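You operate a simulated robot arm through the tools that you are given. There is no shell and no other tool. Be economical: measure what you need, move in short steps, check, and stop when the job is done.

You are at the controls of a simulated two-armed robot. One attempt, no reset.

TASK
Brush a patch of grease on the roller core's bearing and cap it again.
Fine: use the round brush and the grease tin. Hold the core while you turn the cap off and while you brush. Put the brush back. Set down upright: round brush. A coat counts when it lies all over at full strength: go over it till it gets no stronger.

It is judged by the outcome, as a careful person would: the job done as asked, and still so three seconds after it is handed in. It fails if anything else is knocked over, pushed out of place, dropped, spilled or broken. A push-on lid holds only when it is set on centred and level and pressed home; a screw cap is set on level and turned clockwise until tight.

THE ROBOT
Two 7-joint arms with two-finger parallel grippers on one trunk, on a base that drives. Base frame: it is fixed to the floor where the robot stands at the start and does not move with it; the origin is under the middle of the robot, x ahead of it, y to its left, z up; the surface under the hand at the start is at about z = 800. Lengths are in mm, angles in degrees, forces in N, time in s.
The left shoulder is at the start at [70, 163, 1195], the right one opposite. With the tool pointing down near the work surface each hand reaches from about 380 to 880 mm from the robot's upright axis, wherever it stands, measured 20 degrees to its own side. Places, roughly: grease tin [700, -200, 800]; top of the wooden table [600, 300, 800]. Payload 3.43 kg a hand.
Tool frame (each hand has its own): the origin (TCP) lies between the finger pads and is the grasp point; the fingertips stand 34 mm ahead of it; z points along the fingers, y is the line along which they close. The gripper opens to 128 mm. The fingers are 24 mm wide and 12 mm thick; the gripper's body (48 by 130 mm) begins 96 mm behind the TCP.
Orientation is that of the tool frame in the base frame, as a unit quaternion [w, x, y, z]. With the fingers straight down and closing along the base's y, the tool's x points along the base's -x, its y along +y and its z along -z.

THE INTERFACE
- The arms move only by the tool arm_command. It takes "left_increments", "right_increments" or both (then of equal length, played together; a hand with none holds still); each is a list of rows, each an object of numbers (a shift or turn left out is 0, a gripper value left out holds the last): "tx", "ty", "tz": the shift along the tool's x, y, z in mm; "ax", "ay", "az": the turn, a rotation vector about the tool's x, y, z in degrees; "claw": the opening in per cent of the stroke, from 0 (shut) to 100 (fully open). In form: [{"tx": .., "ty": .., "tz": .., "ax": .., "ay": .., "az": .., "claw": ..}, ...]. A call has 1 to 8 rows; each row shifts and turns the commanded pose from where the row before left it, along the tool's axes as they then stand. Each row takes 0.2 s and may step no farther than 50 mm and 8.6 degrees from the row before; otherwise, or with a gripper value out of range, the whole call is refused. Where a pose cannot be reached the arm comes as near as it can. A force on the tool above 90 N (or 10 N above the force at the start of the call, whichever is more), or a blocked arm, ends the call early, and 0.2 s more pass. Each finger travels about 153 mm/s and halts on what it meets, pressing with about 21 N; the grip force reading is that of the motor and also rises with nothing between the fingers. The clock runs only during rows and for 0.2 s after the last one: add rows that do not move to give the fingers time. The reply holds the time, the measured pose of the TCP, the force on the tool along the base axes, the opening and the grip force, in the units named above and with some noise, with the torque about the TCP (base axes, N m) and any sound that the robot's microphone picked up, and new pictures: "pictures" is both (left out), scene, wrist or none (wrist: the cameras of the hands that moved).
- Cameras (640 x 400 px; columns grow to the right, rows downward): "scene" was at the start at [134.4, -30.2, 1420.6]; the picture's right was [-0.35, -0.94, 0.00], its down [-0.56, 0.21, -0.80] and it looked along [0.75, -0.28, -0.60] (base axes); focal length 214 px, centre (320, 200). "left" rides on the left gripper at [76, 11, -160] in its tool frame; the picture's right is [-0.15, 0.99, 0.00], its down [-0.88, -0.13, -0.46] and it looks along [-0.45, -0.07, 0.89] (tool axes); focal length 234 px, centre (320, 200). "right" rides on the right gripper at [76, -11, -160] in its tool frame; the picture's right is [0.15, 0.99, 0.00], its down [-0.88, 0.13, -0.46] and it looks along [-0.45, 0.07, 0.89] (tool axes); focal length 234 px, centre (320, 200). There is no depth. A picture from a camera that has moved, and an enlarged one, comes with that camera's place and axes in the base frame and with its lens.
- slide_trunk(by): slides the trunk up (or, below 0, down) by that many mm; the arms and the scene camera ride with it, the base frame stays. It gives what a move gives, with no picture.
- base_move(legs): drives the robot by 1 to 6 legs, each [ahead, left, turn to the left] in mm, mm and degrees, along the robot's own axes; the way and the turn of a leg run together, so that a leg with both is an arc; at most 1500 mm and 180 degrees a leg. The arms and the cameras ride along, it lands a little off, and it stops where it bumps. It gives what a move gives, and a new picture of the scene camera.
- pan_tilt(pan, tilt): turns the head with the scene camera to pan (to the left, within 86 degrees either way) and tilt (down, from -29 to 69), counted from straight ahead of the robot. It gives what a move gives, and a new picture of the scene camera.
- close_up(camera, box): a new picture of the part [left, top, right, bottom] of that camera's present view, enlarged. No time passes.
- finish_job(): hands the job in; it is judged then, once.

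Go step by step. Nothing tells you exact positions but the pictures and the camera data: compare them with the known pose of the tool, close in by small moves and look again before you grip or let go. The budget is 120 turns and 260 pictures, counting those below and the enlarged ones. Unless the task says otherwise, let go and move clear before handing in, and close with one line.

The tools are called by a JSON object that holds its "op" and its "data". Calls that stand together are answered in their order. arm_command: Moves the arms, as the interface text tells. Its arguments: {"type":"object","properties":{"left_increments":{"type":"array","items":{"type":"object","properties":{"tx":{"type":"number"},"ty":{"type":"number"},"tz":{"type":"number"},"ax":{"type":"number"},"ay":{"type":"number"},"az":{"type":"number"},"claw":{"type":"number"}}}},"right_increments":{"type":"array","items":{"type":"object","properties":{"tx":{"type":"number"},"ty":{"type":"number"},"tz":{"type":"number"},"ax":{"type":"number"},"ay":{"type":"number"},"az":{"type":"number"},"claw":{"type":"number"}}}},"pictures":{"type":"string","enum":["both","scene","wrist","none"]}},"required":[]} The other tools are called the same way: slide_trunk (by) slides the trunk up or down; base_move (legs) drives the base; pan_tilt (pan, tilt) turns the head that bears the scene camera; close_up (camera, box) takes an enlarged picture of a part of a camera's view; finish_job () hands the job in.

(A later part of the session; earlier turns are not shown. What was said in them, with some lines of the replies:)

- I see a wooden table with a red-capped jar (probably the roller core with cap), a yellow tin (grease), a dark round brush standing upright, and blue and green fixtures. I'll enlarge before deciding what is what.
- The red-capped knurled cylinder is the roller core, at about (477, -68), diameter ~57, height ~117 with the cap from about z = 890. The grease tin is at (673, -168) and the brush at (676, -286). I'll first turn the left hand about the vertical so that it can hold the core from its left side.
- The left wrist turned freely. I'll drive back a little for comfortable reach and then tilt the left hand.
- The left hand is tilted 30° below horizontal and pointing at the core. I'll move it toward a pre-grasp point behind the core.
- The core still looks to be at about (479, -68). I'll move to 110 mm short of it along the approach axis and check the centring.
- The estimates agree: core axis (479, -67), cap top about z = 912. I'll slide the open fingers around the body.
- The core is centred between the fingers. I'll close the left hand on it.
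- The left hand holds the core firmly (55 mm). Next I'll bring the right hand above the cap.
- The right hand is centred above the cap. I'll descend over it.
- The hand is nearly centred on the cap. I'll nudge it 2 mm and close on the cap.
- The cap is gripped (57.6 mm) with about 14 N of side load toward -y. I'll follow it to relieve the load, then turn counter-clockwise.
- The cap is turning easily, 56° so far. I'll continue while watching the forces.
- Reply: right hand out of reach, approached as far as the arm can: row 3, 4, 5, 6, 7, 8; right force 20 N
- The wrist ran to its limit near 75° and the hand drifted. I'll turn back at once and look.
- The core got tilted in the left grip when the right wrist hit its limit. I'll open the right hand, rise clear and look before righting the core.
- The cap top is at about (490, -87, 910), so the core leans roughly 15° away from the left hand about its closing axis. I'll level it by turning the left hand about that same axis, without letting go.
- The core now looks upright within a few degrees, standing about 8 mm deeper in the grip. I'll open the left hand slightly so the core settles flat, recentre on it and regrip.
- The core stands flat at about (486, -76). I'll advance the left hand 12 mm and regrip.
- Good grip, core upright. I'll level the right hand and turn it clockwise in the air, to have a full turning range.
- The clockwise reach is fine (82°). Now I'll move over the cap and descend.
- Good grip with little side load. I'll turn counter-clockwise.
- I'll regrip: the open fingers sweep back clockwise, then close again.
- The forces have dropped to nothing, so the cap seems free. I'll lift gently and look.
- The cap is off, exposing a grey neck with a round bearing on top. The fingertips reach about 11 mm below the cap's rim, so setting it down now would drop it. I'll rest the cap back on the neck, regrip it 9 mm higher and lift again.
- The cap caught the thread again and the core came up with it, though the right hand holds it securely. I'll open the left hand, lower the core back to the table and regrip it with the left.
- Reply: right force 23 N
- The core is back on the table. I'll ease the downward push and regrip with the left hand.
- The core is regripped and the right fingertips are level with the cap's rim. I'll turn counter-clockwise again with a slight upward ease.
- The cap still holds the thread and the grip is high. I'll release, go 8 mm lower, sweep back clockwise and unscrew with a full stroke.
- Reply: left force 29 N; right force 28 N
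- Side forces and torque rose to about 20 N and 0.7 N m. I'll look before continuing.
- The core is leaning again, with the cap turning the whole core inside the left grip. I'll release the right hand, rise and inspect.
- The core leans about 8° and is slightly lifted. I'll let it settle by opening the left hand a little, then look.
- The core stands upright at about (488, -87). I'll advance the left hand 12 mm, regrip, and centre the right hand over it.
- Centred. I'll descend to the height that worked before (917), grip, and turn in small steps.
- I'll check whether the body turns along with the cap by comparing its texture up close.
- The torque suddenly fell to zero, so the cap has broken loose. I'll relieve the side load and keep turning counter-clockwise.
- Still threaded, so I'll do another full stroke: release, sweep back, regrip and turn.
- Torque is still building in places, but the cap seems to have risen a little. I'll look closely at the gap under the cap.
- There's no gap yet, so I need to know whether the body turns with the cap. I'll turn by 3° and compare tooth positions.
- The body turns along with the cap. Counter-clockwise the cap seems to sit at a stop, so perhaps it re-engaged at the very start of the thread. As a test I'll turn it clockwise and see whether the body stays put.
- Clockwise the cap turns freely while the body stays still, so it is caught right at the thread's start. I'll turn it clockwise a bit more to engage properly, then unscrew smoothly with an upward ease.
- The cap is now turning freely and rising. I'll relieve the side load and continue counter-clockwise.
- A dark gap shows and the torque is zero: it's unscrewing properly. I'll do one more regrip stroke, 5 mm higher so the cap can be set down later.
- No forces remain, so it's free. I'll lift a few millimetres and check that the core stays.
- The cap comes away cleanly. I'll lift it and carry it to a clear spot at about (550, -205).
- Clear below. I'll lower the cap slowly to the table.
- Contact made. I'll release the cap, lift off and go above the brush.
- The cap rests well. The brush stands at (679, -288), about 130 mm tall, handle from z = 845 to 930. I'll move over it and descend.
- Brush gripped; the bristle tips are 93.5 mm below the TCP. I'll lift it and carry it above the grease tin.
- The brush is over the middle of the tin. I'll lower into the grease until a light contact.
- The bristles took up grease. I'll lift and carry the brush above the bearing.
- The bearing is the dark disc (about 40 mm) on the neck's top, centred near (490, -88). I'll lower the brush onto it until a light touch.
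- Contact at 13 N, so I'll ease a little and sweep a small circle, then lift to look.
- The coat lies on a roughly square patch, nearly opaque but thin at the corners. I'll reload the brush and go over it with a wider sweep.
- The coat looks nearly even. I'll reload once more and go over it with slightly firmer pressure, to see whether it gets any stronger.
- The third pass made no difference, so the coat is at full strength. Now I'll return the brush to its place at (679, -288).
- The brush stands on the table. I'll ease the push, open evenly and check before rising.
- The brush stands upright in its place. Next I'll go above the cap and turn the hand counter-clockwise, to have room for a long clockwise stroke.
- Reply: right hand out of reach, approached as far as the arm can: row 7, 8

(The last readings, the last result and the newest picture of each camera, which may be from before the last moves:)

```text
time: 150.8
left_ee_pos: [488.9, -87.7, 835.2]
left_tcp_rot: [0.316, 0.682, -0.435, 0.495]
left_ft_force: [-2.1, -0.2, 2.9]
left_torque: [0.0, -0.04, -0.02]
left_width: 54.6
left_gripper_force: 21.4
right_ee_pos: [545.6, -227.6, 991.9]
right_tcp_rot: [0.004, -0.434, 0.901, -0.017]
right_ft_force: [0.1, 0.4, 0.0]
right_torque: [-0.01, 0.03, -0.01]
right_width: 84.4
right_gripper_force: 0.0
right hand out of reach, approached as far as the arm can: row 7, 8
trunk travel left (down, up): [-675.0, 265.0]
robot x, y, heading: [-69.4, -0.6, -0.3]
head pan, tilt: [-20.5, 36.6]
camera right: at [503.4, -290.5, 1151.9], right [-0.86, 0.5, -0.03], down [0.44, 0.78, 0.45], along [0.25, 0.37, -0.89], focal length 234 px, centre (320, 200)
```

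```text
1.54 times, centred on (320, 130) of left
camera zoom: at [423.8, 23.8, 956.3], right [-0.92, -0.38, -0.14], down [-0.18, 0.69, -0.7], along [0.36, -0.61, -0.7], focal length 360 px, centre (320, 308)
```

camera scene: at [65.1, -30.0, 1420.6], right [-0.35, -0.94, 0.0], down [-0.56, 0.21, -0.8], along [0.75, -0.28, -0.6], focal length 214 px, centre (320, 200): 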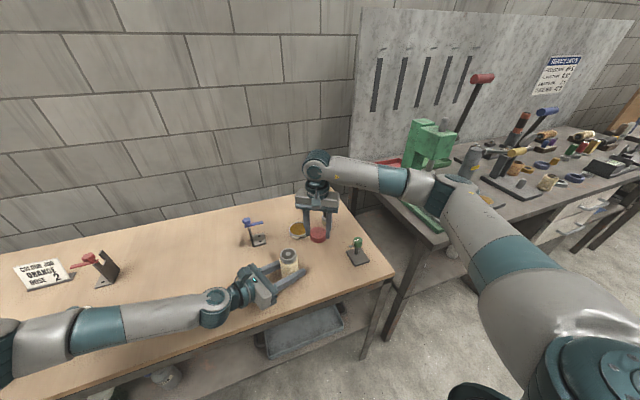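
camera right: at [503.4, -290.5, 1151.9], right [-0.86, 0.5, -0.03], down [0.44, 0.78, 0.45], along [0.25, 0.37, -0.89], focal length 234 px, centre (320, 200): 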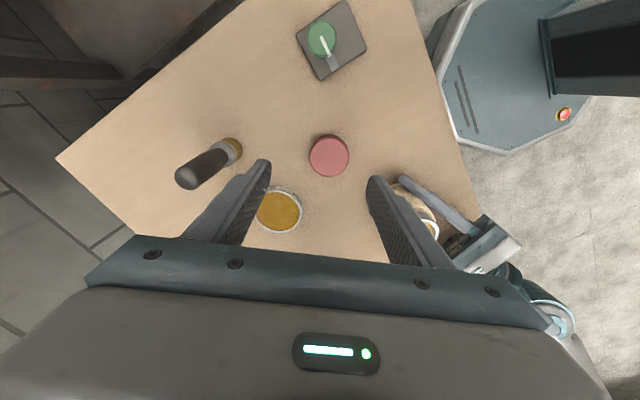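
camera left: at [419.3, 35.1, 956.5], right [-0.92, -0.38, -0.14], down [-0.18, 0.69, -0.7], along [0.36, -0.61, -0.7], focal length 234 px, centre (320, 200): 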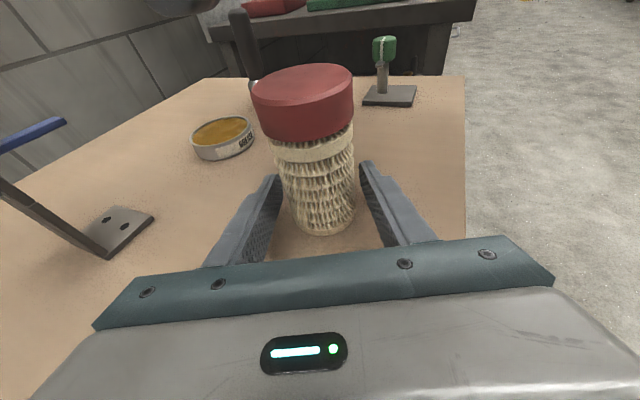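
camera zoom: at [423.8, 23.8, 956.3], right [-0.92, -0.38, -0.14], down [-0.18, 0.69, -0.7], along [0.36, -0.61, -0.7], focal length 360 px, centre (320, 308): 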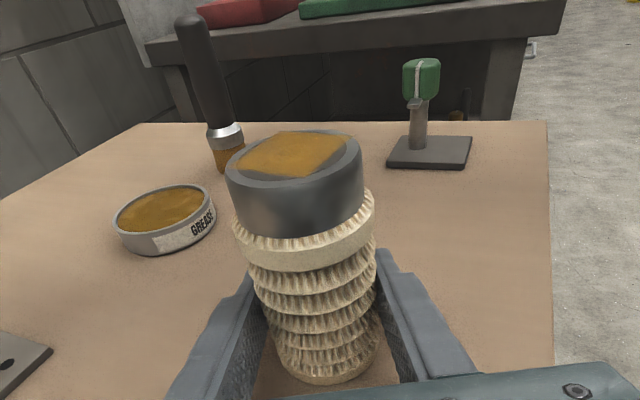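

The wrist reaches its limit there, so I'll use a milder angle: level the hand, turn back 25° and recentre.

{"op": "arm_command", "data": {"right_increments": [{"ax": -1.95, "ay": -0.43}, {"az": 8.4}, {"az": 8.4}, {"az": 8.4}, {}], "pictures": "wrist"}}

```text
time: 152.0
left_ee_pos: [487.9, -86.8, 834.3]
left_tcp_rot: [0.317, 0.682, -0.436, 0.495]
left_ft_force: [0.1, -0.6, 1.1]
left_torque: [-0.02, -0.06, 0.0]
left_width: 54.6
left_gripper_force: 20.8
right_ee_pos: [545.8, -228.4, 990.6]
right_tcp_rot: [0.009, -0.226, 0.974, -0.015]
right_ft_force: [0.6, -0.7, -0.7]
right_torque: [0.0, -0.02, -0.05]
right_width: 84.4
right_gripper_force: 0.0
right hand out of reach, approached as far as the arm can: row 1
trunk travel left (down, up): [-675.0, 265.0]
robot x, y, heading: [-70.0, -0.5, 0.0]
head pan, tilt: [-20.5, 36.6]
camera right: at [478.3, -267.4, 1151.5], right [-0.57, 0.82, -0.04], down [0.72, 0.52, 0.46], along [0.4, 0.23, -0.89], focal length 234 px, centre (320, 200)
```

right: 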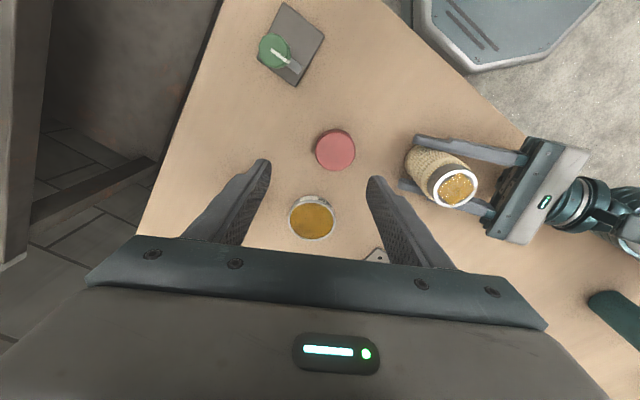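

{"op": "arm_command", "data": {"right_increments": [{"ax": -1.91, "ay": 0.62}, {"tx": -13.4, "ty": 18.9}, {"tz": 30}, {"tz": 30}, {}], "pictures": "wrist"}}

```text
time: 153.2
left_ee_pos: [488.7, -87.8, 834.7]
left_tcp_rot: [0.316, 0.682, -0.435, 0.496]
left_ft_force: [0.8, 1.4, 0.4]
left_torque: [0.0, -0.04, 0.0]
left_width: 54.6
left_gripper_force: 21.4
right_ee_pos: [548.1, -205.7, 931.5]
right_tcp_rot: [0.0, -0.226, 0.974, 0.0]
right_ft_force: [0.7, 0.0, -0.1]
right_torque: [-0.01, 0.0, 0.0]
right_width: 84.3
right_gripper_force: 0.1
trunk travel left (down, up): [-675.0, 265.0]
robot x, y, heading: [-69.5, 1.2, 0.2]
head pan, tilt: [-20.5, 36.6]
camera right: at [485.8, -248.7, 1091.5], right [-0.57, 0.82, 0.0], down [0.73, 0.51, 0.45], along [0.38, 0.26, -0.89], focal length 234 px, centre (320, 200)
```

right: 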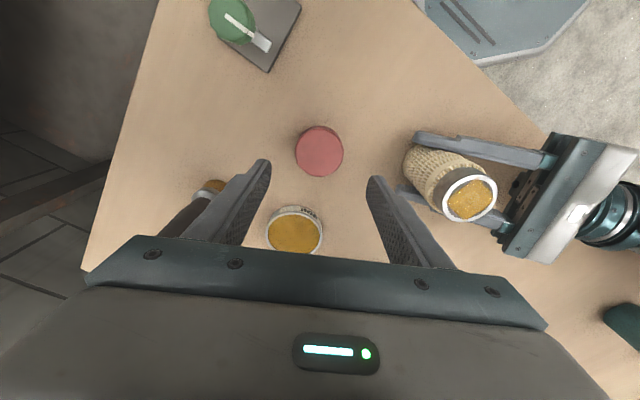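

{"op": "arm_command", "data": {"right_increments": [{"tz": 40}, {"tz": 35}, {"tz": 17}, {}, {"claw": 52}, {"claw": 44}, {"claw": 34}, {}], "pictures": "wrist"}}

{"op": "close_up", "data": {"camera": "scene", "box": [280, 215, 360, 265]}}

```text
time: 155.0
left_ee_pos: [487.9, -87.6, 833.5]
left_tcp_rot: [0.316, 0.682, -0.435, 0.496]
left_ft_force: [1.0, 0.6, 0.0]
left_torque: [-0.05, -0.02, -0.01]
left_width: 54.6
left_gripper_force: 21.1
right_ee_pos: [549.4, -204.7, 839.5]
right_tcp_rot: [-0.001, -0.226, 0.974, 0.0]
right_ft_force: [-0.1, -0.4, -0.1]
right_torque: [0.04, 0.03, -0.01]
right_width: 57.5
right_gripper_force: 20.8
trunk travel left (down, up): [-675.0, 265.0]
robot x, y, heading: [-68.2, 0.5, 0.2]
head pan, tilt: [-20.5, 36.6]
camera right: at [486.5, -248.5, 1000.3], right [-0.57, 0.82, 0.0], down [0.73, 0.51, 0.45], along [0.38, 0.26, -0.89], focal length 234 px, centre (320, 200)
```

right: 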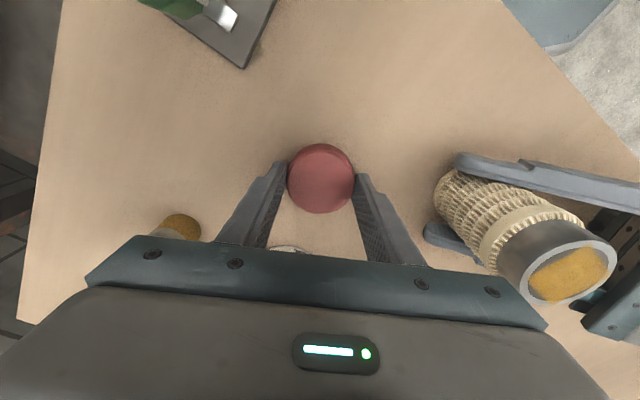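

```text
8.00 times, centred on (320, 240) of scene
camera zoom: at [65.2, -30.2, 1420.6], right [-0.35, -0.94, 0.0], down [-0.56, 0.21, -0.8], along [0.75, -0.28, -0.6], focal length 1716 px, centre (320, -120)
```

zoom: 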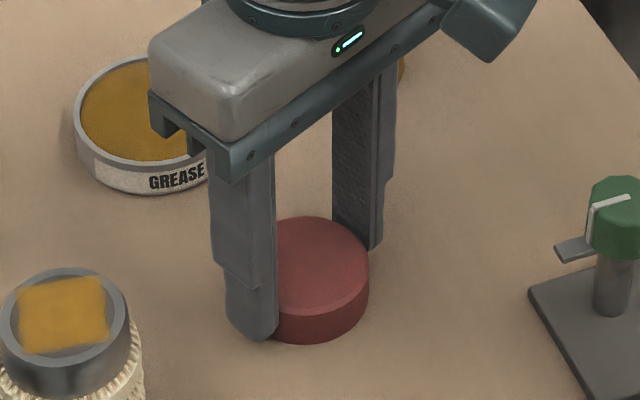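

The cap is gripped. I'll lift it, carry it above the neck and turn to ccw ~58° before lowering.

{"op": "arm_command", "data": {"right_increments": [{"tz": -45}, {"tz": -45}, {"tz": -45}, {"tx": 0.8, "ty": 43.8}, {"tx": 0.8, "ty": 43.8}, {"tx": 0.8, "ty": 43.8}, {"az": -8}, {"az": -8}], "pictures": "none"}}

{"op": "arm_command", "data": {"right_increments": [{"az": -8}, {"az": -8}, {}], "pictures": "wrist"}}

{"op": "close_up", "data": {"camera": "left", "box": [240, 20, 400, 140]}}

{"op": "close_up", "data": {"camera": "scene", "box": [240, 210, 340, 272]}}

```text
time: 156.8
left_ee_pos: [488.6, -87.0, 835.5]
left_tcp_rot: [0.317, 0.682, -0.436, 0.495]
left_ft_force: [-0.5, -1.2, 0.9]
left_torque: [-0.06, -0.03, -0.02]
left_width: 54.8
left_gripper_force: 20.8
right_ee_pos: [489.3, -87.2, 974.9]
right_tcp_rot: [0.0, -0.36, 0.933, -0.002]
right_ft_force: [0.2, 0.2, -0.2]
right_torque: [0.03, 0.01, -0.01]
right_width: 57.5
right_gripper_force: 20.6
trunk travel left (down, up): [-675.0, 265.0]
robot x, y, heading: [-69.7, 0.2, -0.2]
head pan, tilt: [-20.5, 36.6]
```

```text
time: 157.6
left_ee_pos: [488.0, -87.4, 834.1]
left_tcp_rot: [0.316, 0.682, -0.435, 0.495]
left_ft_force: [0.6, 0.5, 0.1]
left_torque: [-0.01, -0.03, 0.02]
left_width: 54.5
left_gripper_force: 21.2
right_ee_pos: [488.6, -88.6, 972.4]
right_tcp_rot: [0.0, -0.487, 0.874, -0.001]
right_ft_force: [-0.4, -0.1, -0.9]
right_torque: [-0.01, 0.01, -0.01]
right_width: 57.3
right_gripper_force: 20.7
trunk travel left (down, up): [-675.0, 265.0]
robot x, y, heading: [-70.2, -4.2, 0.2]
head pan, tilt: [-20.5, 36.6]
camera right: at [458.7, -158.6, 1134.5], right [-0.92, 0.4, 0.0], down [0.35, 0.82, 0.45], along [0.18, 0.42, -0.89], focal length 234 px, centre (320, 200)
```

right: 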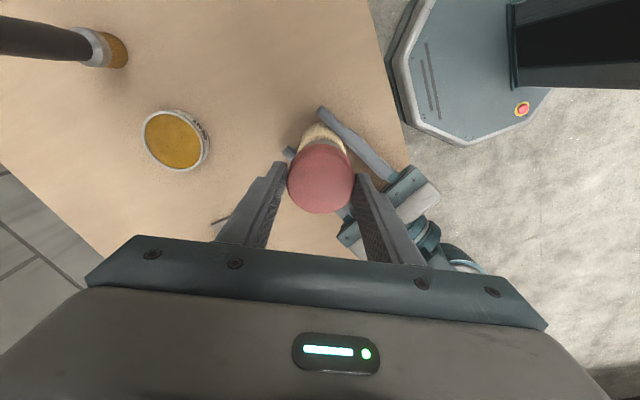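

```text
3.33 times, centred on (320, 80) of left
camera zoom: at [423.5, 23.9, 956.3], right [-0.92, -0.38, -0.14], down [-0.18, 0.69, -0.7], along [0.36, -0.61, -0.7], focal length 781 px, centre (320, 600)
```

zoom: 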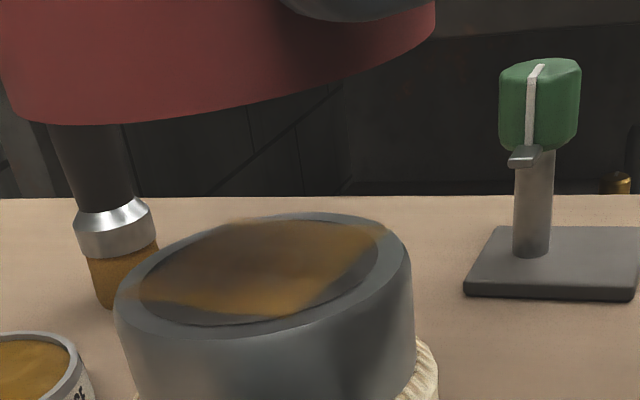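

```text
6.40 times, centred on (290, 241) of scene
camera zoom: at [65.2, -30.1, 1420.6], right [-0.35, -0.94, 0.0], down [-0.56, 0.21, -0.8], along [0.75, -0.28, -0.6], focal length 1373 px, centre (512, -62)
```

zoom: 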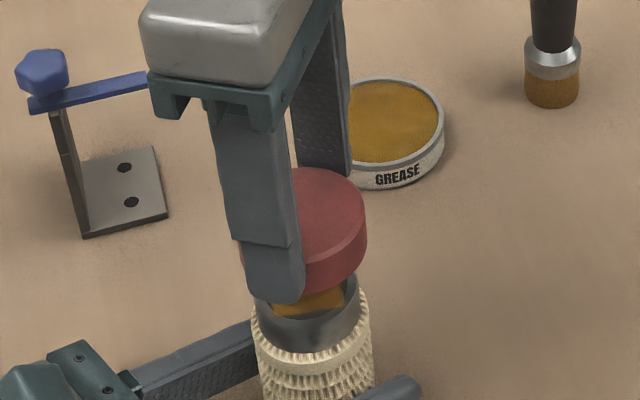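

Looks coaxial. I'll lower the cap over the neck gently.

{"op": "arm_command", "data": {"right_increments": [{"tz": 20}, {"tz": 12}, {"tz": 6}, {"tz": 3}, {}], "pictures": "none"}}

{"op": "close_up", "data": {"camera": "left", "box": [270, 60, 382, 220]}}

```text
time: 158.8
left_ee_pos: [489.2, -87.2, 835.2]
left_tcp_rot: [0.316, 0.682, -0.436, 0.495]
left_ft_force: [2.2, -1.8, -0.1]
left_torque: [0.12, -0.01, 0.0]
left_width: 54.5
left_gripper_force: 20.8
right_ee_pos: [489.1, -88.5, 933.6]
right_tcp_rot: [-0.001, -0.486, 0.874, -0.001]
right_ft_force: [-1.3, 2.1, -0.2]
right_torque: [0.04, 0.03, -0.02]
right_width: 57.3
right_gripper_force: 20.6
trunk travel left (down, up): [-675.0, 265.0]
robot x, y, heading: [-67.1, -1.9, -0.2]
head pan, tilt: [-20.5, 36.6]
```

```text
2.50 times, centred on (326, 140) of left
camera zoom: at [423.5, 23.9, 956.3], right [-0.92, -0.38, -0.14], down [-0.18, 0.69, -0.7], along [0.36, -0.61, -0.7], focal length 585 px, centre (305, 350)
```

zoom: 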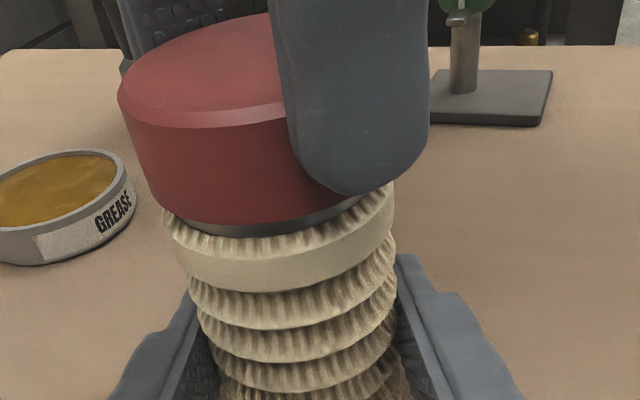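

The cap is over the neck with about 4 mm to go. I'll turn clockwise with a slight downward feed.

{"op": "arm_command", "data": {"right_increments": [{"tz": 1.5}, {"az": 8.4, "tz": 0.2}, {"az": 8.4, "tz": 0.2}, {"az": 8.4, "tz": 0.2}, {"az": 8.4, "tz": 0.2}, {"az": 8.4, "tz": 0.2}, {"az": 8.4, "tz": 0.2}], "pictures": "none"}}

{"op": "close_up", "data": {"camera": "left", "box": [270, 60, 382, 220]}}

```text
time: 160.4
left_ee_pos: [488.9, -88.6, 834.9]
left_tcp_rot: [0.316, 0.682, -0.435, 0.495]
left_ft_force: [6.4, -10.8, -0.4]
left_torque: [0.44, 0.13, -0.03]
left_width: 54.9
left_gripper_force: 20.9
right_ee_pos: [488.4, -86.9, 930.5]
right_tcp_rot: [-0.001, -0.066, 0.998, 0.0]
right_ft_force: [-6.9, 11.1, -1.4]
right_torque: [0.6, 0.53, 0.04]
right_width: 57.7
right_gripper_force: 21.0
trunk travel left (down, up): [-675.0, 265.0]
robot x, y, heading: [-73.5, 0.8, -0.3]
head pan, tilt: [-20.5, 36.6]
```

```text
2.50 times, centred on (326, 140) of left
camera zoom: at [423.8, 23.7, 956.5], right [-0.92, -0.38, -0.14], down [-0.18, 0.69, -0.7], along [0.36, -0.61, -0.7], focal length 585 px, centre (305, 350)
```

zoom: 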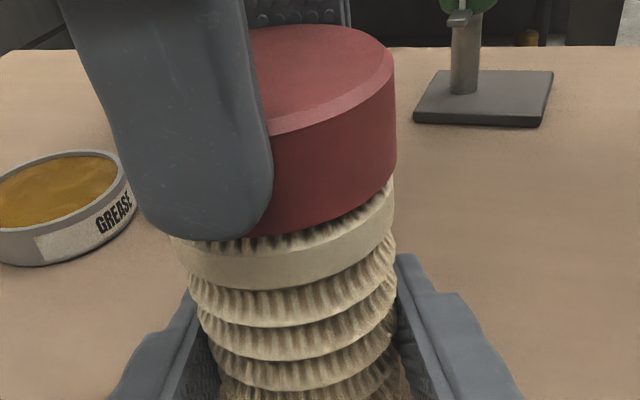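

{"op": "arm_command", "data": {"right_increments": [{"tx": 0.5, "ty": 1.1}, {"az": 8.4, "tz": 0.1}, {"az": 8.4, "tz": 0.1}, {"az": 8.4, "tz": 0.1}, {"az": 8.4, "tz": 0.1}, {"az": 8.4, "tz": 0.1}, {"az": 8.4, "tz": 0.1}], "pictures": "none"}}

{"op": "arm_command", "data": {"right_increments": [{"az": 8.4}, {"az": 8.4}, {"az": 8.4}, {"az": 8.4}, {"az": 8.4}, {"az": 8.4}], "pictures": "none"}}

{"op": "close_up", "data": {"camera": "left", "box": [270, 60, 382, 220]}}

```text
time: 162.0
left_ee_pos: [489.1, -86.7, 834.9]
left_tcp_rot: [0.316, 0.682, -0.434, 0.496]
left_ft_force: [6.2, -7.8, 2.9]
left_torque: [0.44, 0.11, -0.04]
left_width: 54.6
left_gripper_force: 20.8
right_ee_pos: [488.2, -87.6, 930.5]
right_tcp_rot: [0.001, 0.365, 0.931, -0.001]
right_ft_force: [-6.9, 6.3, -2.1]
right_torque: [0.22, 0.6, 0.01]
right_width: 57.3
right_gripper_force: 21.5
trunk travel left (down, up): [-675.0, 265.0]
robot x, y, heading: [-70.3, -1.6, -0.1]
head pan, tilt: [-20.5, 36.6]
```

```text
time: 163.4
left_ee_pos: [488.0, -87.7, 834.3]
left_tcp_rot: [0.317, 0.681, -0.436, 0.495]
left_ft_force: [7.5, -9.0, 4.8]
left_torque: [0.46, 0.11, -0.06]
left_width: 54.9
left_gripper_force: 20.3
right_ee_pos: [488.4, -87.3, 930.1]
right_tcp_rot: [0.001, 0.726, 0.687, 0.0]
right_ft_force: [-8.0, 9.1, -4.6]
right_torque: [0.37, 0.71, 0.0]
right_width: 57.1
right_gripper_force: 20.9
trunk travel left (down, up): [-675.0, 265.0]
robot x, y, heading: [-69.9, -1.6, 0.0]
head pan, tilt: [-20.5, 36.6]
```

```text
2.50 times, centred on (326, 140) of left
camera zoom: at [423.6, 23.7, 956.5], right [-0.92, -0.38, -0.14], down [-0.18, 0.69, -0.7], along [0.36, -0.61, -0.7], focal length 585 px, centre (305, 350)
```

zoom: 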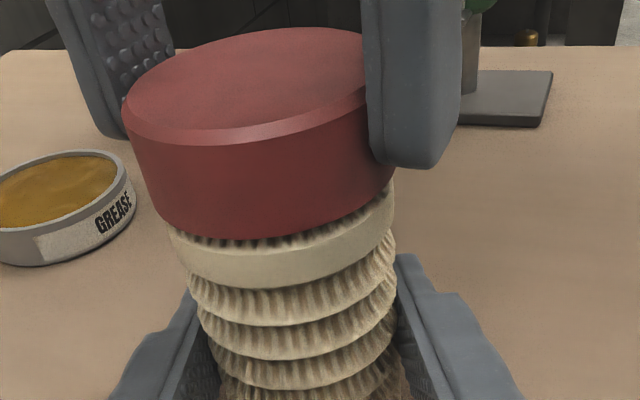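

The cap is being drawn down by the thread. For the next stroke I'll release, sweep back counter-clockwise and regrip 4 mm lower.

{"op": "arm_command", "data": {"right_increments": [{"claw": 50}, {"claw": 66}, {"az": -8.4, "tz": 4}, {"az": -8.4}, {"az": -8.4}, {"az": -8.4}, {"az": -8.4}, {"az": -8.4}], "pictures": "none"}}

{"op": "arm_command", "data": {"right_increments": [{"az": -8.4}, {"az": -8.4}, {"az": -8.4}, {"az": -8.4}, {"az": -8.4}, {"az": -8.4}, {"az": -8.4}, {"az": -8.4}], "pictures": "none"}}

{"op": "arm_command", "data": {"right_increments": [{"az": -8.4}, {"az": -8.4}, {"az": -8.4}, {}, {"claw": 50}, {"claw": 44}, {"claw": 34}, {}], "pictures": "wrist"}}

{"op": "close_up", "data": {"camera": "left", "box": [270, 60, 382, 220]}}

```text
time: 165.2
left_ee_pos: [488.3, -88.3, 834.4]
left_tcp_rot: [0.317, 0.682, -0.435, 0.496]
left_ft_force: [-2.0, 1.8, 5.0]
left_torque: [-0.08, 0.0, -0.01]
left_width: 54.7
left_gripper_force: 21.2
right_ee_pos: [488.3, -87.5, 926.4]
right_tcp_rot: [0.0, 0.363, 0.932, -0.001]
right_ft_force: [-0.1, -0.6, -0.5]
right_torque: [0.04, -0.01, 0.01]
right_width: 84.4
right_gripper_force: 0.1
trunk travel left (down, up): [-675.0, 265.0]
robot x, y, heading: [-68.8, 2.0, -0.0]
head pan, tilt: [-20.5, 36.6]
```

```text
time: 167.0
left_ee_pos: [489.0, -88.1, 835.8]
left_tcp_rot: [0.316, 0.682, -0.435, 0.495]
left_ft_force: [-2.3, 0.3, 2.4]
left_torque: [-0.08, 0.05, -0.04]
left_width: 54.7
left_gripper_force: 21.0
right_ee_pos: [488.0, -87.1, 927.0]
right_tcp_rot: [0.001, -0.214, 0.977, 0.0]
right_ft_force: [-0.7, 0.0, 0.8]
right_torque: [0.0, 0.02, 0.04]
right_width: 84.4
right_gripper_force: 0.1
trunk travel left (down, up): [-675.0, 265.0]
robot x, y, heading: [-70.1, -1.5, 0.1]
head pan, tilt: [-20.5, 36.6]
```

```text
time: 168.8
left_ee_pos: [487.6, -87.2, 834.7]
left_tcp_rot: [0.315, 0.682, -0.434, 0.496]
left_ft_force: [2.3, -3.4, 0.5]
left_torque: [-0.09, -0.09, -0.03]
left_width: 54.6
left_gripper_force: 21.5
right_ee_pos: [487.6, -87.2, 925.7]
right_tcp_rot: [-0.001, -0.422, 0.907, 0.0]
right_ft_force: [-2.7, 3.3, 0.5]
right_torque: [0.26, 0.31, 0.0]
right_width: 57.4
right_gripper_force: 21.4
trunk travel left (down, up): [-675.0, 265.0]
robot x, y, heading: [-70.1, -1.6, -0.2]
head pan, tilt: [-20.5, 36.6]
camera right: at [447.6, -152.4, 1086.4], right [-0.85, 0.53, 0.0], down [0.47, 0.76, 0.45], along [0.24, 0.39, -0.89], focal length 234 px, centre (320, 200)
```

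right: 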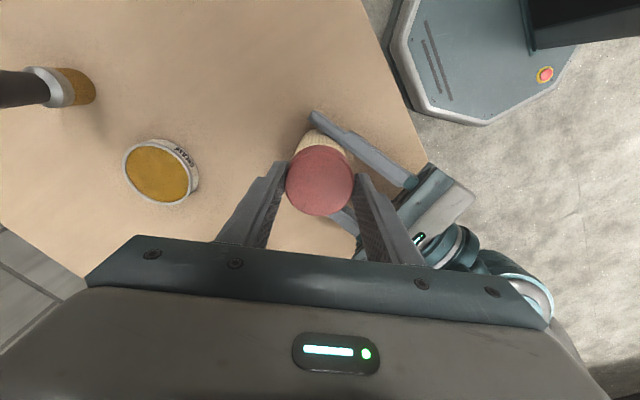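

```text
2.50 times, centred on (326, 140) of left
camera zoom: at [423.5, 23.8, 956.4], right [-0.92, -0.38, -0.14], down [-0.18, 0.69, -0.7], along [0.36, -0.61, -0.7], focal length 585 px, centre (305, 350)
```

zoom: 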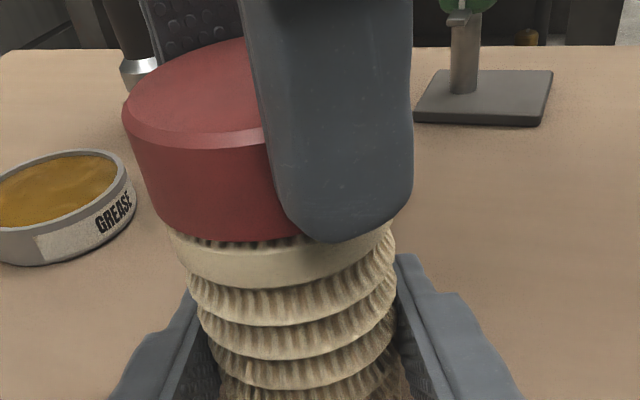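

Now I'll turn clockwise again, watching the torque for tightness.

{"op": "arm_command", "data": {"right_increments": [{"tx": 0.3, "ty": 0.3}, {"az": 8.4, "tz": 0.1}, {"az": 8.4, "tz": 0.1}, {"az": 8.4, "tz": 0.1}, {"az": 8.4, "tz": 0.1}, {"az": 8.4, "tz": 0.1}, {"az": 8.4, "tz": 0.1}], "pictures": "none"}}

{"op": "arm_command", "data": {"right_increments": [{"az": 8.4, "tz": 0.1}, {"az": 8.4, "tz": 0.1}, {"az": 8.4, "tz": 0.1}, {"az": 8.4, "tz": 0.1}], "pictures": "none"}}

{"op": "arm_command", "data": {"right_increments": [{"az": 8.4, "tz": 0.1}, {"az": 8.4, "tz": 0.1}, {"az": 8.4, "tz": 0.1}, {"az": 8.4, "tz": 0.1}, {"az": 8.4, "tz": 0.1}], "pictures": "none"}}

{"op": "close_up", "data": {"camera": "left", "box": [270, 60, 382, 220]}}

```text
time: 170.4
left_ee_pos: [488.6, -86.9, 834.7]
left_tcp_rot: [0.316, 0.682, -0.435, 0.496]
left_ft_force: [-0.4, 2.9, -0.7]
left_torque: [-0.23, 0.04, -0.58]
left_width: 55.0
left_gripper_force: 21.3
right_ee_pos: [488.9, -88.8, 925.8]
right_tcp_rot: [0.0, 0.007, 1.0, -0.001]
right_ft_force: [0.0, -2.0, 1.7]
right_torque: [0.01, -0.03, 0.57]
right_width: 57.5
right_gripper_force: 20.8
trunk travel left (down, up): [-675.0, 265.0]
robot x, y, heading: [-68.8, -0.4, 0.2]
head pan, tilt: [-20.5, 36.6]
```

```text
time: 171.4
left_ee_pos: [486.9, -88.7, 834.1]
left_tcp_rot: [0.317, 0.682, -0.436, 0.495]
left_ft_force: [-3.1, -0.5, 0.3]
left_torque: [0.05, -0.24, -0.3]
left_width: 54.8
left_gripper_force: 21.6
right_ee_pos: [487.5, -87.7, 925.2]
right_tcp_rot: [0.001, 0.296, 0.955, -0.001]
right_ft_force: [3.5, 0.5, 0.8]
right_torque: [0.0, -0.04, 0.37]
right_width: 57.5
right_gripper_force: 20.8
trunk travel left (down, up): [-675.0, 265.0]
robot x, y, heading: [-71.5, -1.3, 0.1]
head pan, tilt: [-20.5, 36.6]
```

```text
time: 172.6
left_ee_pos: [486.9, -86.7, 834.2]
left_tcp_rot: [0.318, 0.681, -0.435, 0.495]
left_ft_force: [-9.2, -1.2, -0.7]
left_torque: [0.01, -0.21, -0.29]
left_width: 54.7
left_gripper_force: 20.8
right_ee_pos: [487.8, -86.8, 925.1]
right_tcp_rot: [0.002, 0.618, 0.786, -0.001]
right_ft_force: [8.8, 1.0, 1.8]
right_torque: [0.06, -0.48, 0.28]
right_width: 57.6
right_gripper_force: 21.2
trunk travel left (down, up): [-675.0, 265.0]
robot x, y, heading: [-69.5, 2.4, -0.2]
head pan, tilt: [-20.5, 36.6]
```

```text
2.50 times, centred on (326, 140) of left
camera zoom: at [423.0, 23.6, 956.4], right [-0.92, -0.37, -0.14], down [-0.18, 0.69, -0.7], along [0.36, -0.61, -0.7], focal length 585 px, centre (305, 350)
```

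zoom: 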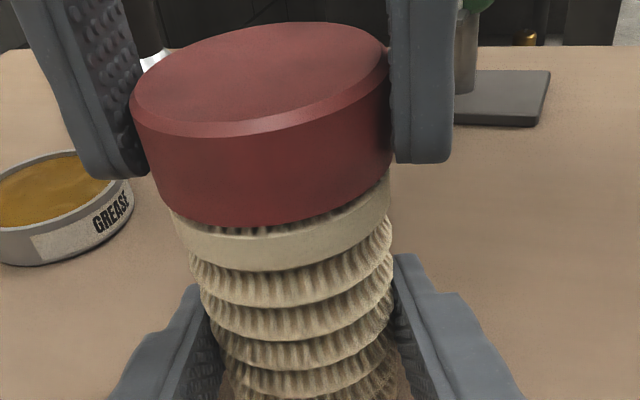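

Resistance of 0.3–0.57 N m appeared, so the cap seems tight. I'll confirm with a 3° turn and the tooth check.

{"op": "close_up", "data": {"camera": "left", "box": [296, 180, 360, 220]}}

{"op": "arm_command", "data": {"right_increments": [{"az": 3}, {}], "pictures": "none"}}

{"op": "close_up", "data": {"camera": "left", "box": [296, 180, 360, 220]}}

{"op": "close_up", "data": {"camera": "scene", "box": [240, 220, 340, 282]}}

```text
10.00 times, centred on (328, 200) of left
camera zoom: at [423.0, 23.6, 956.4], right [-0.92, -0.37, -0.14], down [-0.18, 0.69, -0.7], along [0.36, -0.61, -0.7], focal length 2342 px, centre (240, 200)
```

zoom: 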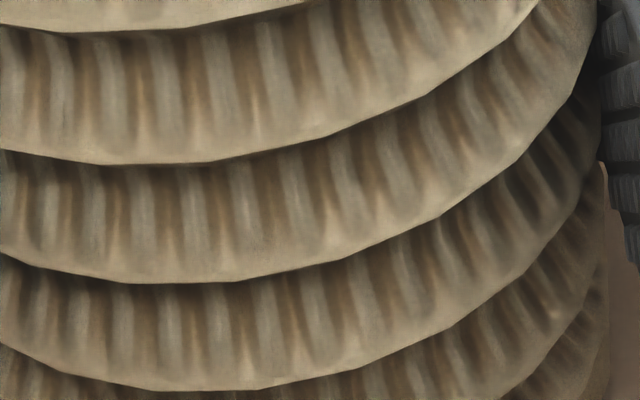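

```text
time: 173.2
left_ee_pos: [487.2, -88.0, 834.1]
left_tcp_rot: [0.317, 0.681, -0.436, 0.495]
left_ft_force: [-13.1, -0.5, 1.1]
left_torque: [0.02, -0.55, -0.21]
left_width: 54.5
left_gripper_force: 21.3
right_ee_pos: [487.7, -88.2, 925.2]
right_tcp_rot: [0.002, 0.639, 0.769, 0.001]
right_ft_force: [14.0, 1.0, 2.3]
right_torque: [0.05, -0.52, 0.22]
right_width: 57.7
right_gripper_force: 21.1
trunk travel left (down, up): [-675.0, 265.0]
robot x, y, heading: [-73.0, -0.9, -0.0]
head pan, tilt: [-20.5, 36.6]
```

```text
10.00 times, centred on (328, 200) of left
camera zoom: at [422.7, 23.5, 956.4], right [-0.92, -0.37, -0.14], down [-0.18, 0.69, -0.7], along [0.36, -0.61, -0.7], focal length 2342 px, centre (240, 200)
```

zoom: 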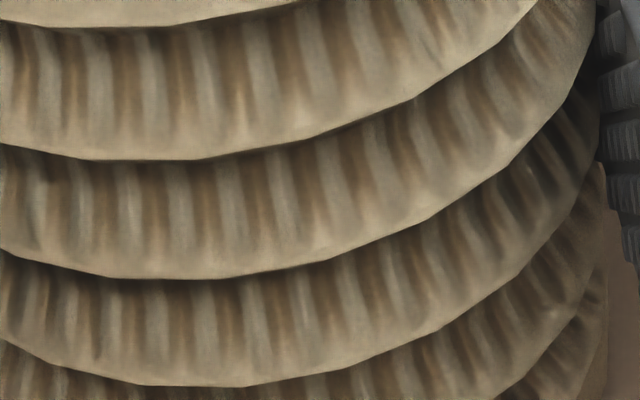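

```text
6.40 times, centred on (290, 251) of scene
camera zoom: at [64.8, -30.3, 1420.6], right [-0.35, -0.94, 0.0], down [-0.56, 0.21, -0.8], along [0.75, -0.28, -0.6], focal length 1373 px, centre (512, -126)
```

zoom: 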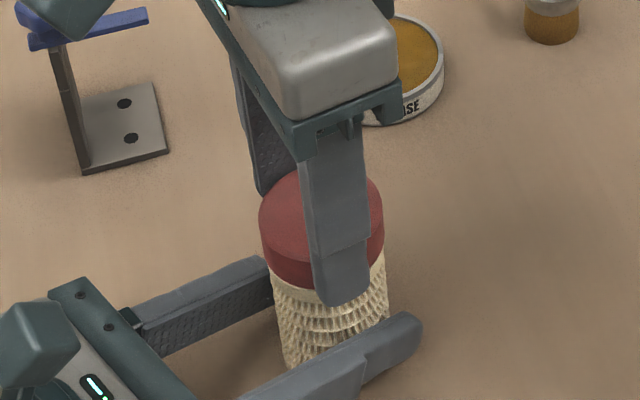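

The body turns with the cap, so it's screwed tight. I'll release the right hand and rise clear.

{"op": "arm_command", "data": {"right_increments": [{"claw": 50}, {"claw": 68}, {"tz": -20}, {"tz": -40}, {"tz": -45}, {"tz": -45}], "pictures": "none"}}

{"op": "close_up", "data": {"camera": "left", "box": [200, 0, 440, 260]}}

{"op": "close_up", "data": {"camera": "scene", "box": [240, 220, 340, 282]}}

```text
time: 174.6
left_ee_pos: [487.7, -87.8, 833.1]
left_tcp_rot: [0.316, 0.682, -0.436, 0.495]
left_ft_force: [0.3, 1.4, 0.4]
left_torque: [0.04, 0.01, 0.0]
left_width: 54.4
left_gripper_force: 21.3
right_ee_pos: [486.4, -87.8, 1075.9]
right_tcp_rot: [0.001, 0.637, 0.77, -0.001]
right_ft_force: [0.4, -0.4, 0.1]
right_torque: [-0.02, -0.06, -0.03]
right_width: 86.7
right_gripper_force: 0.1
trunk travel left (down, up): [-675.0, 265.0]
robot x, y, heading: [-69.1, 2.1, 0.1]
head pan, tilt: [-20.5, 36.6]
```

```text
1.54 times, centred on (320, 130) of left
camera zoom: at [423.0, 24.2, 956.3], right [-0.92, -0.38, -0.14], down [-0.18, 0.69, -0.7], along [0.36, -0.61, -0.7], focal length 360 px, centre (320, 308)
```

zoom: 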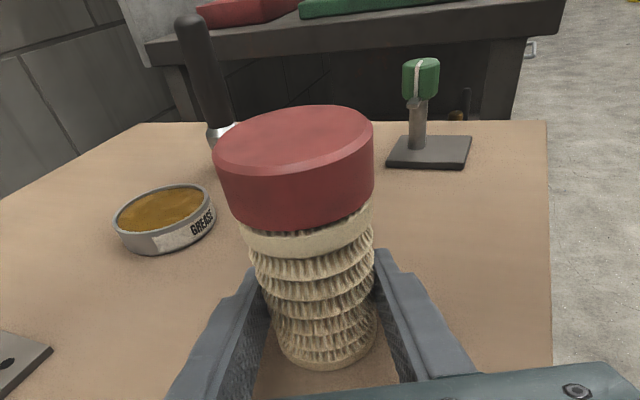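

```text
6.40 times, centred on (290, 251) of scene
camera zoom: at [64.6, -29.6, 1420.5], right [-0.35, -0.94, 0.0], down [-0.56, 0.21, -0.8], along [0.75, -0.28, -0.6], focal length 1373 px, centre (512, -126)
```

zoom: 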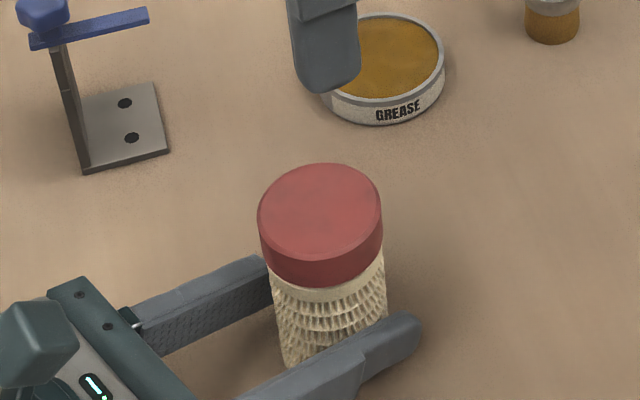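

The cap is home. The core leans only slightly, so I'll open the left hand slowly to let it settle flat.

{"op": "arm_command", "data": {"left_increments": [{"claw": 44}, {"claw": 48}, {"claw": 55}, {"claw": 70}, {}, {}], "pictures": "wrist"}}

{"op": "close_up", "data": {"camera": "scene", "box": [240, 220, 340, 282]}}

```text
time: 176.0
left_ee_pos: [489.3, -86.8, 833.9]
left_tcp_rot: [0.316, 0.682, -0.435, 0.496]
left_ft_force: [0.1, -0.8, -0.3]
left_torque: [0.01, 0.0, 0.03]
left_width: 89.5
left_gripper_force: 0.0
right_ee_pos: [487.9, -87.7, 1073.8]
right_tcp_rot: [0.001, 0.637, 0.77, -0.001]
right_ft_force: [0.6, 0.3, -0.2]
right_torque: [-0.01, -0.02, -0.01]
right_width: 86.8
right_gripper_force: 0.0
trunk travel left (down, up): [-675.0, 265.0]
robot x, y, heading: [-71.1, 3.2, -0.2]
head pan, tilt: [-20.5, 36.6]
camera left: at [423.5, 23.9, 956.4], right [-0.92, -0.38, -0.14], down [-0.18, 0.69, -0.7], along [0.36, -0.61, -0.7], focal length 234 px, centre (320, 200)
```

left: 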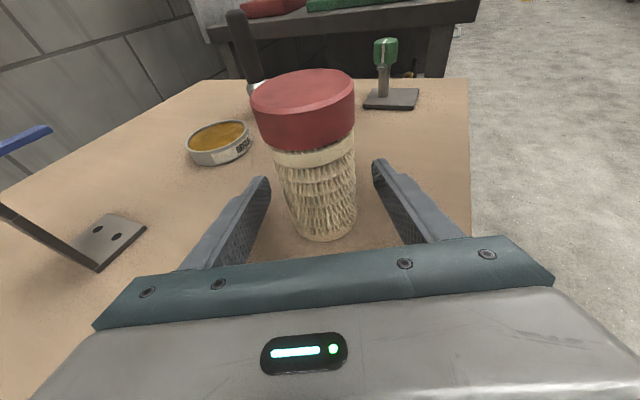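

```text
6.40 times, centred on (290, 251) of scene
camera zoom: at [65.2, -30.1, 1420.6], right [-0.35, -0.94, 0.0], down [-0.56, 0.21, -0.8], along [0.75, -0.28, -0.6], focal length 1373 px, centre (512, -126)
```

zoom: 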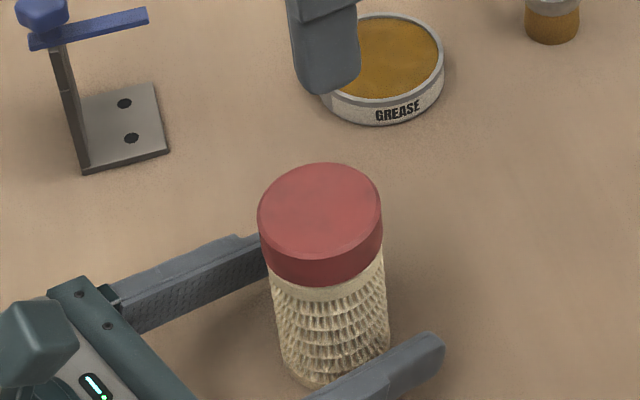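

It stands upright with the cap level. I'll withdraw the left hand straight back and raise the right hand.

{"op": "arm_command", "data": {"left_increments": [{"claw": 90}, {"tz": -30}, {"tz": -40}, {"tz": -40}, {"tz": -40}, {"tz": -40, "tx": 20}], "right_increments": [{}, {"tz": -20}, {"tz": -30}, {"tz": -30}, {}, {}], "pictures": "both"}}

{"op": "close_up", "data": {"camera": "scene", "box": [230, 190, 390, 290]}}

```text
time: 177.4
left_ee_pos: [414.5, 70.2, 914.5]
left_tcp_rot: [0.317, 0.681, -0.436, 0.496]
left_ft_force: [0.1, 0.0, -0.2]
left_torque: [0.01, -0.02, 0.03]
left_width: 115.5
left_gripper_force: 0.1
right_ee_pos: [486.3, -87.3, 1154.9]
right_tcp_rot: [0.0, 0.638, 0.77, 0.0]
right_ft_force: [0.6, 0.4, 0.5]
right_torque: [-0.02, 0.0, -0.02]
right_width: 86.9
right_gripper_force: 0.1
trunk travel left (down, up): [-675.0, 265.0]
robot x, y, heading: [-65.9, -0.2, -0.1]
head pan, tilt: [-20.5, 36.6]
camera scene: at [63.7, -29.9, 1420.7], right [-0.35, -0.94, 0.0], down [-0.56, 0.21, -0.8], along [0.75, -0.28, -0.6], focal length 214 px, centre (320, 200)
camera right: at [461.3, -14.2, 1315.7], right [0.94, 0.33, 0.0], down [0.29, -0.84, 0.46], along [0.15, -0.43, -0.89], focal length 234 px, centre (320, 200)
camera left: at [349.9, 181.5, 1035.5], right [-0.92, -0.37, -0.14], down [-0.18, 0.69, -0.7], along [0.36, -0.61, -0.7], focal length 234 px, centre (320, 200)
```

scene: 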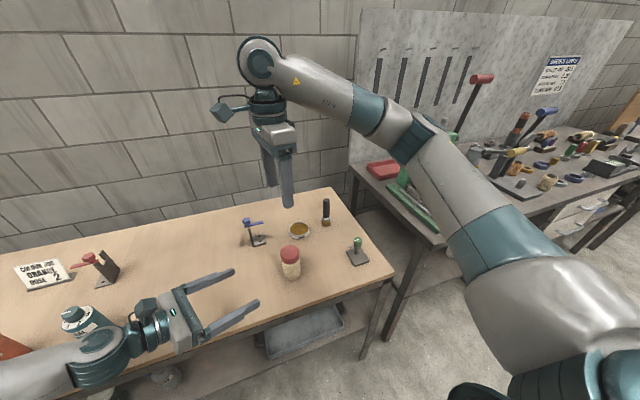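
right: 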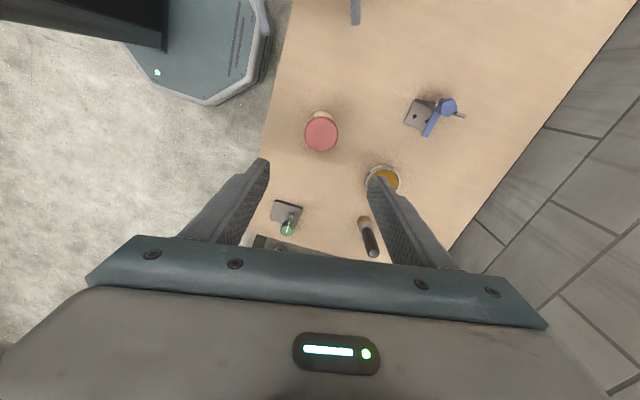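
left: 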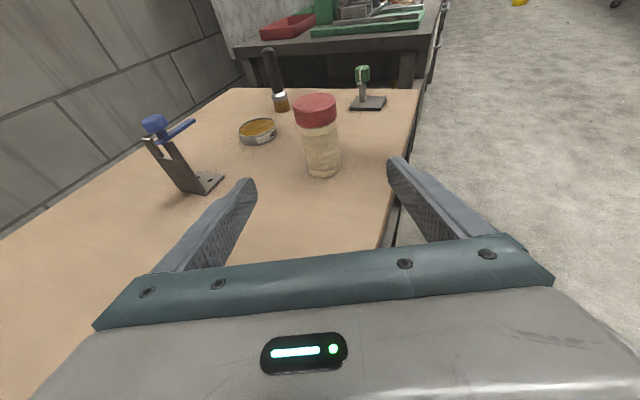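

```text
4.00 times, centred on (310, 240) of scene
camera zoom: at [63.7, -29.9, 1420.7], right [-0.35, -0.94, 0.0], down [-0.56, 0.21, -0.8], along [0.75, -0.28, -0.6], focal length 858 px, centre (360, 40)
```

zoom: 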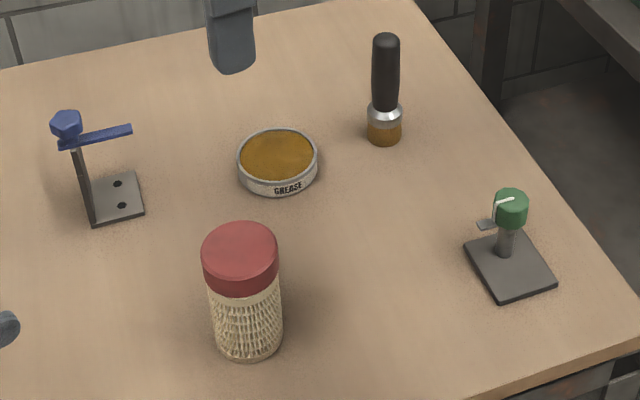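

Everything is standing: the core is capped and upright, the brush is upright in its place, the tin is untouched, and both hands are clear. I'm handing in.

{"op": "finish_job", "data": {}}

```text
The job is handed in.
```

The bearing is greased and the cap is screwed back on tight. The round brush is back upright in its place, and the job is handed in. The core ended up about 20 mm from where it first stood, because it tipped and shifted in the grip while I was unscrewing the cap.
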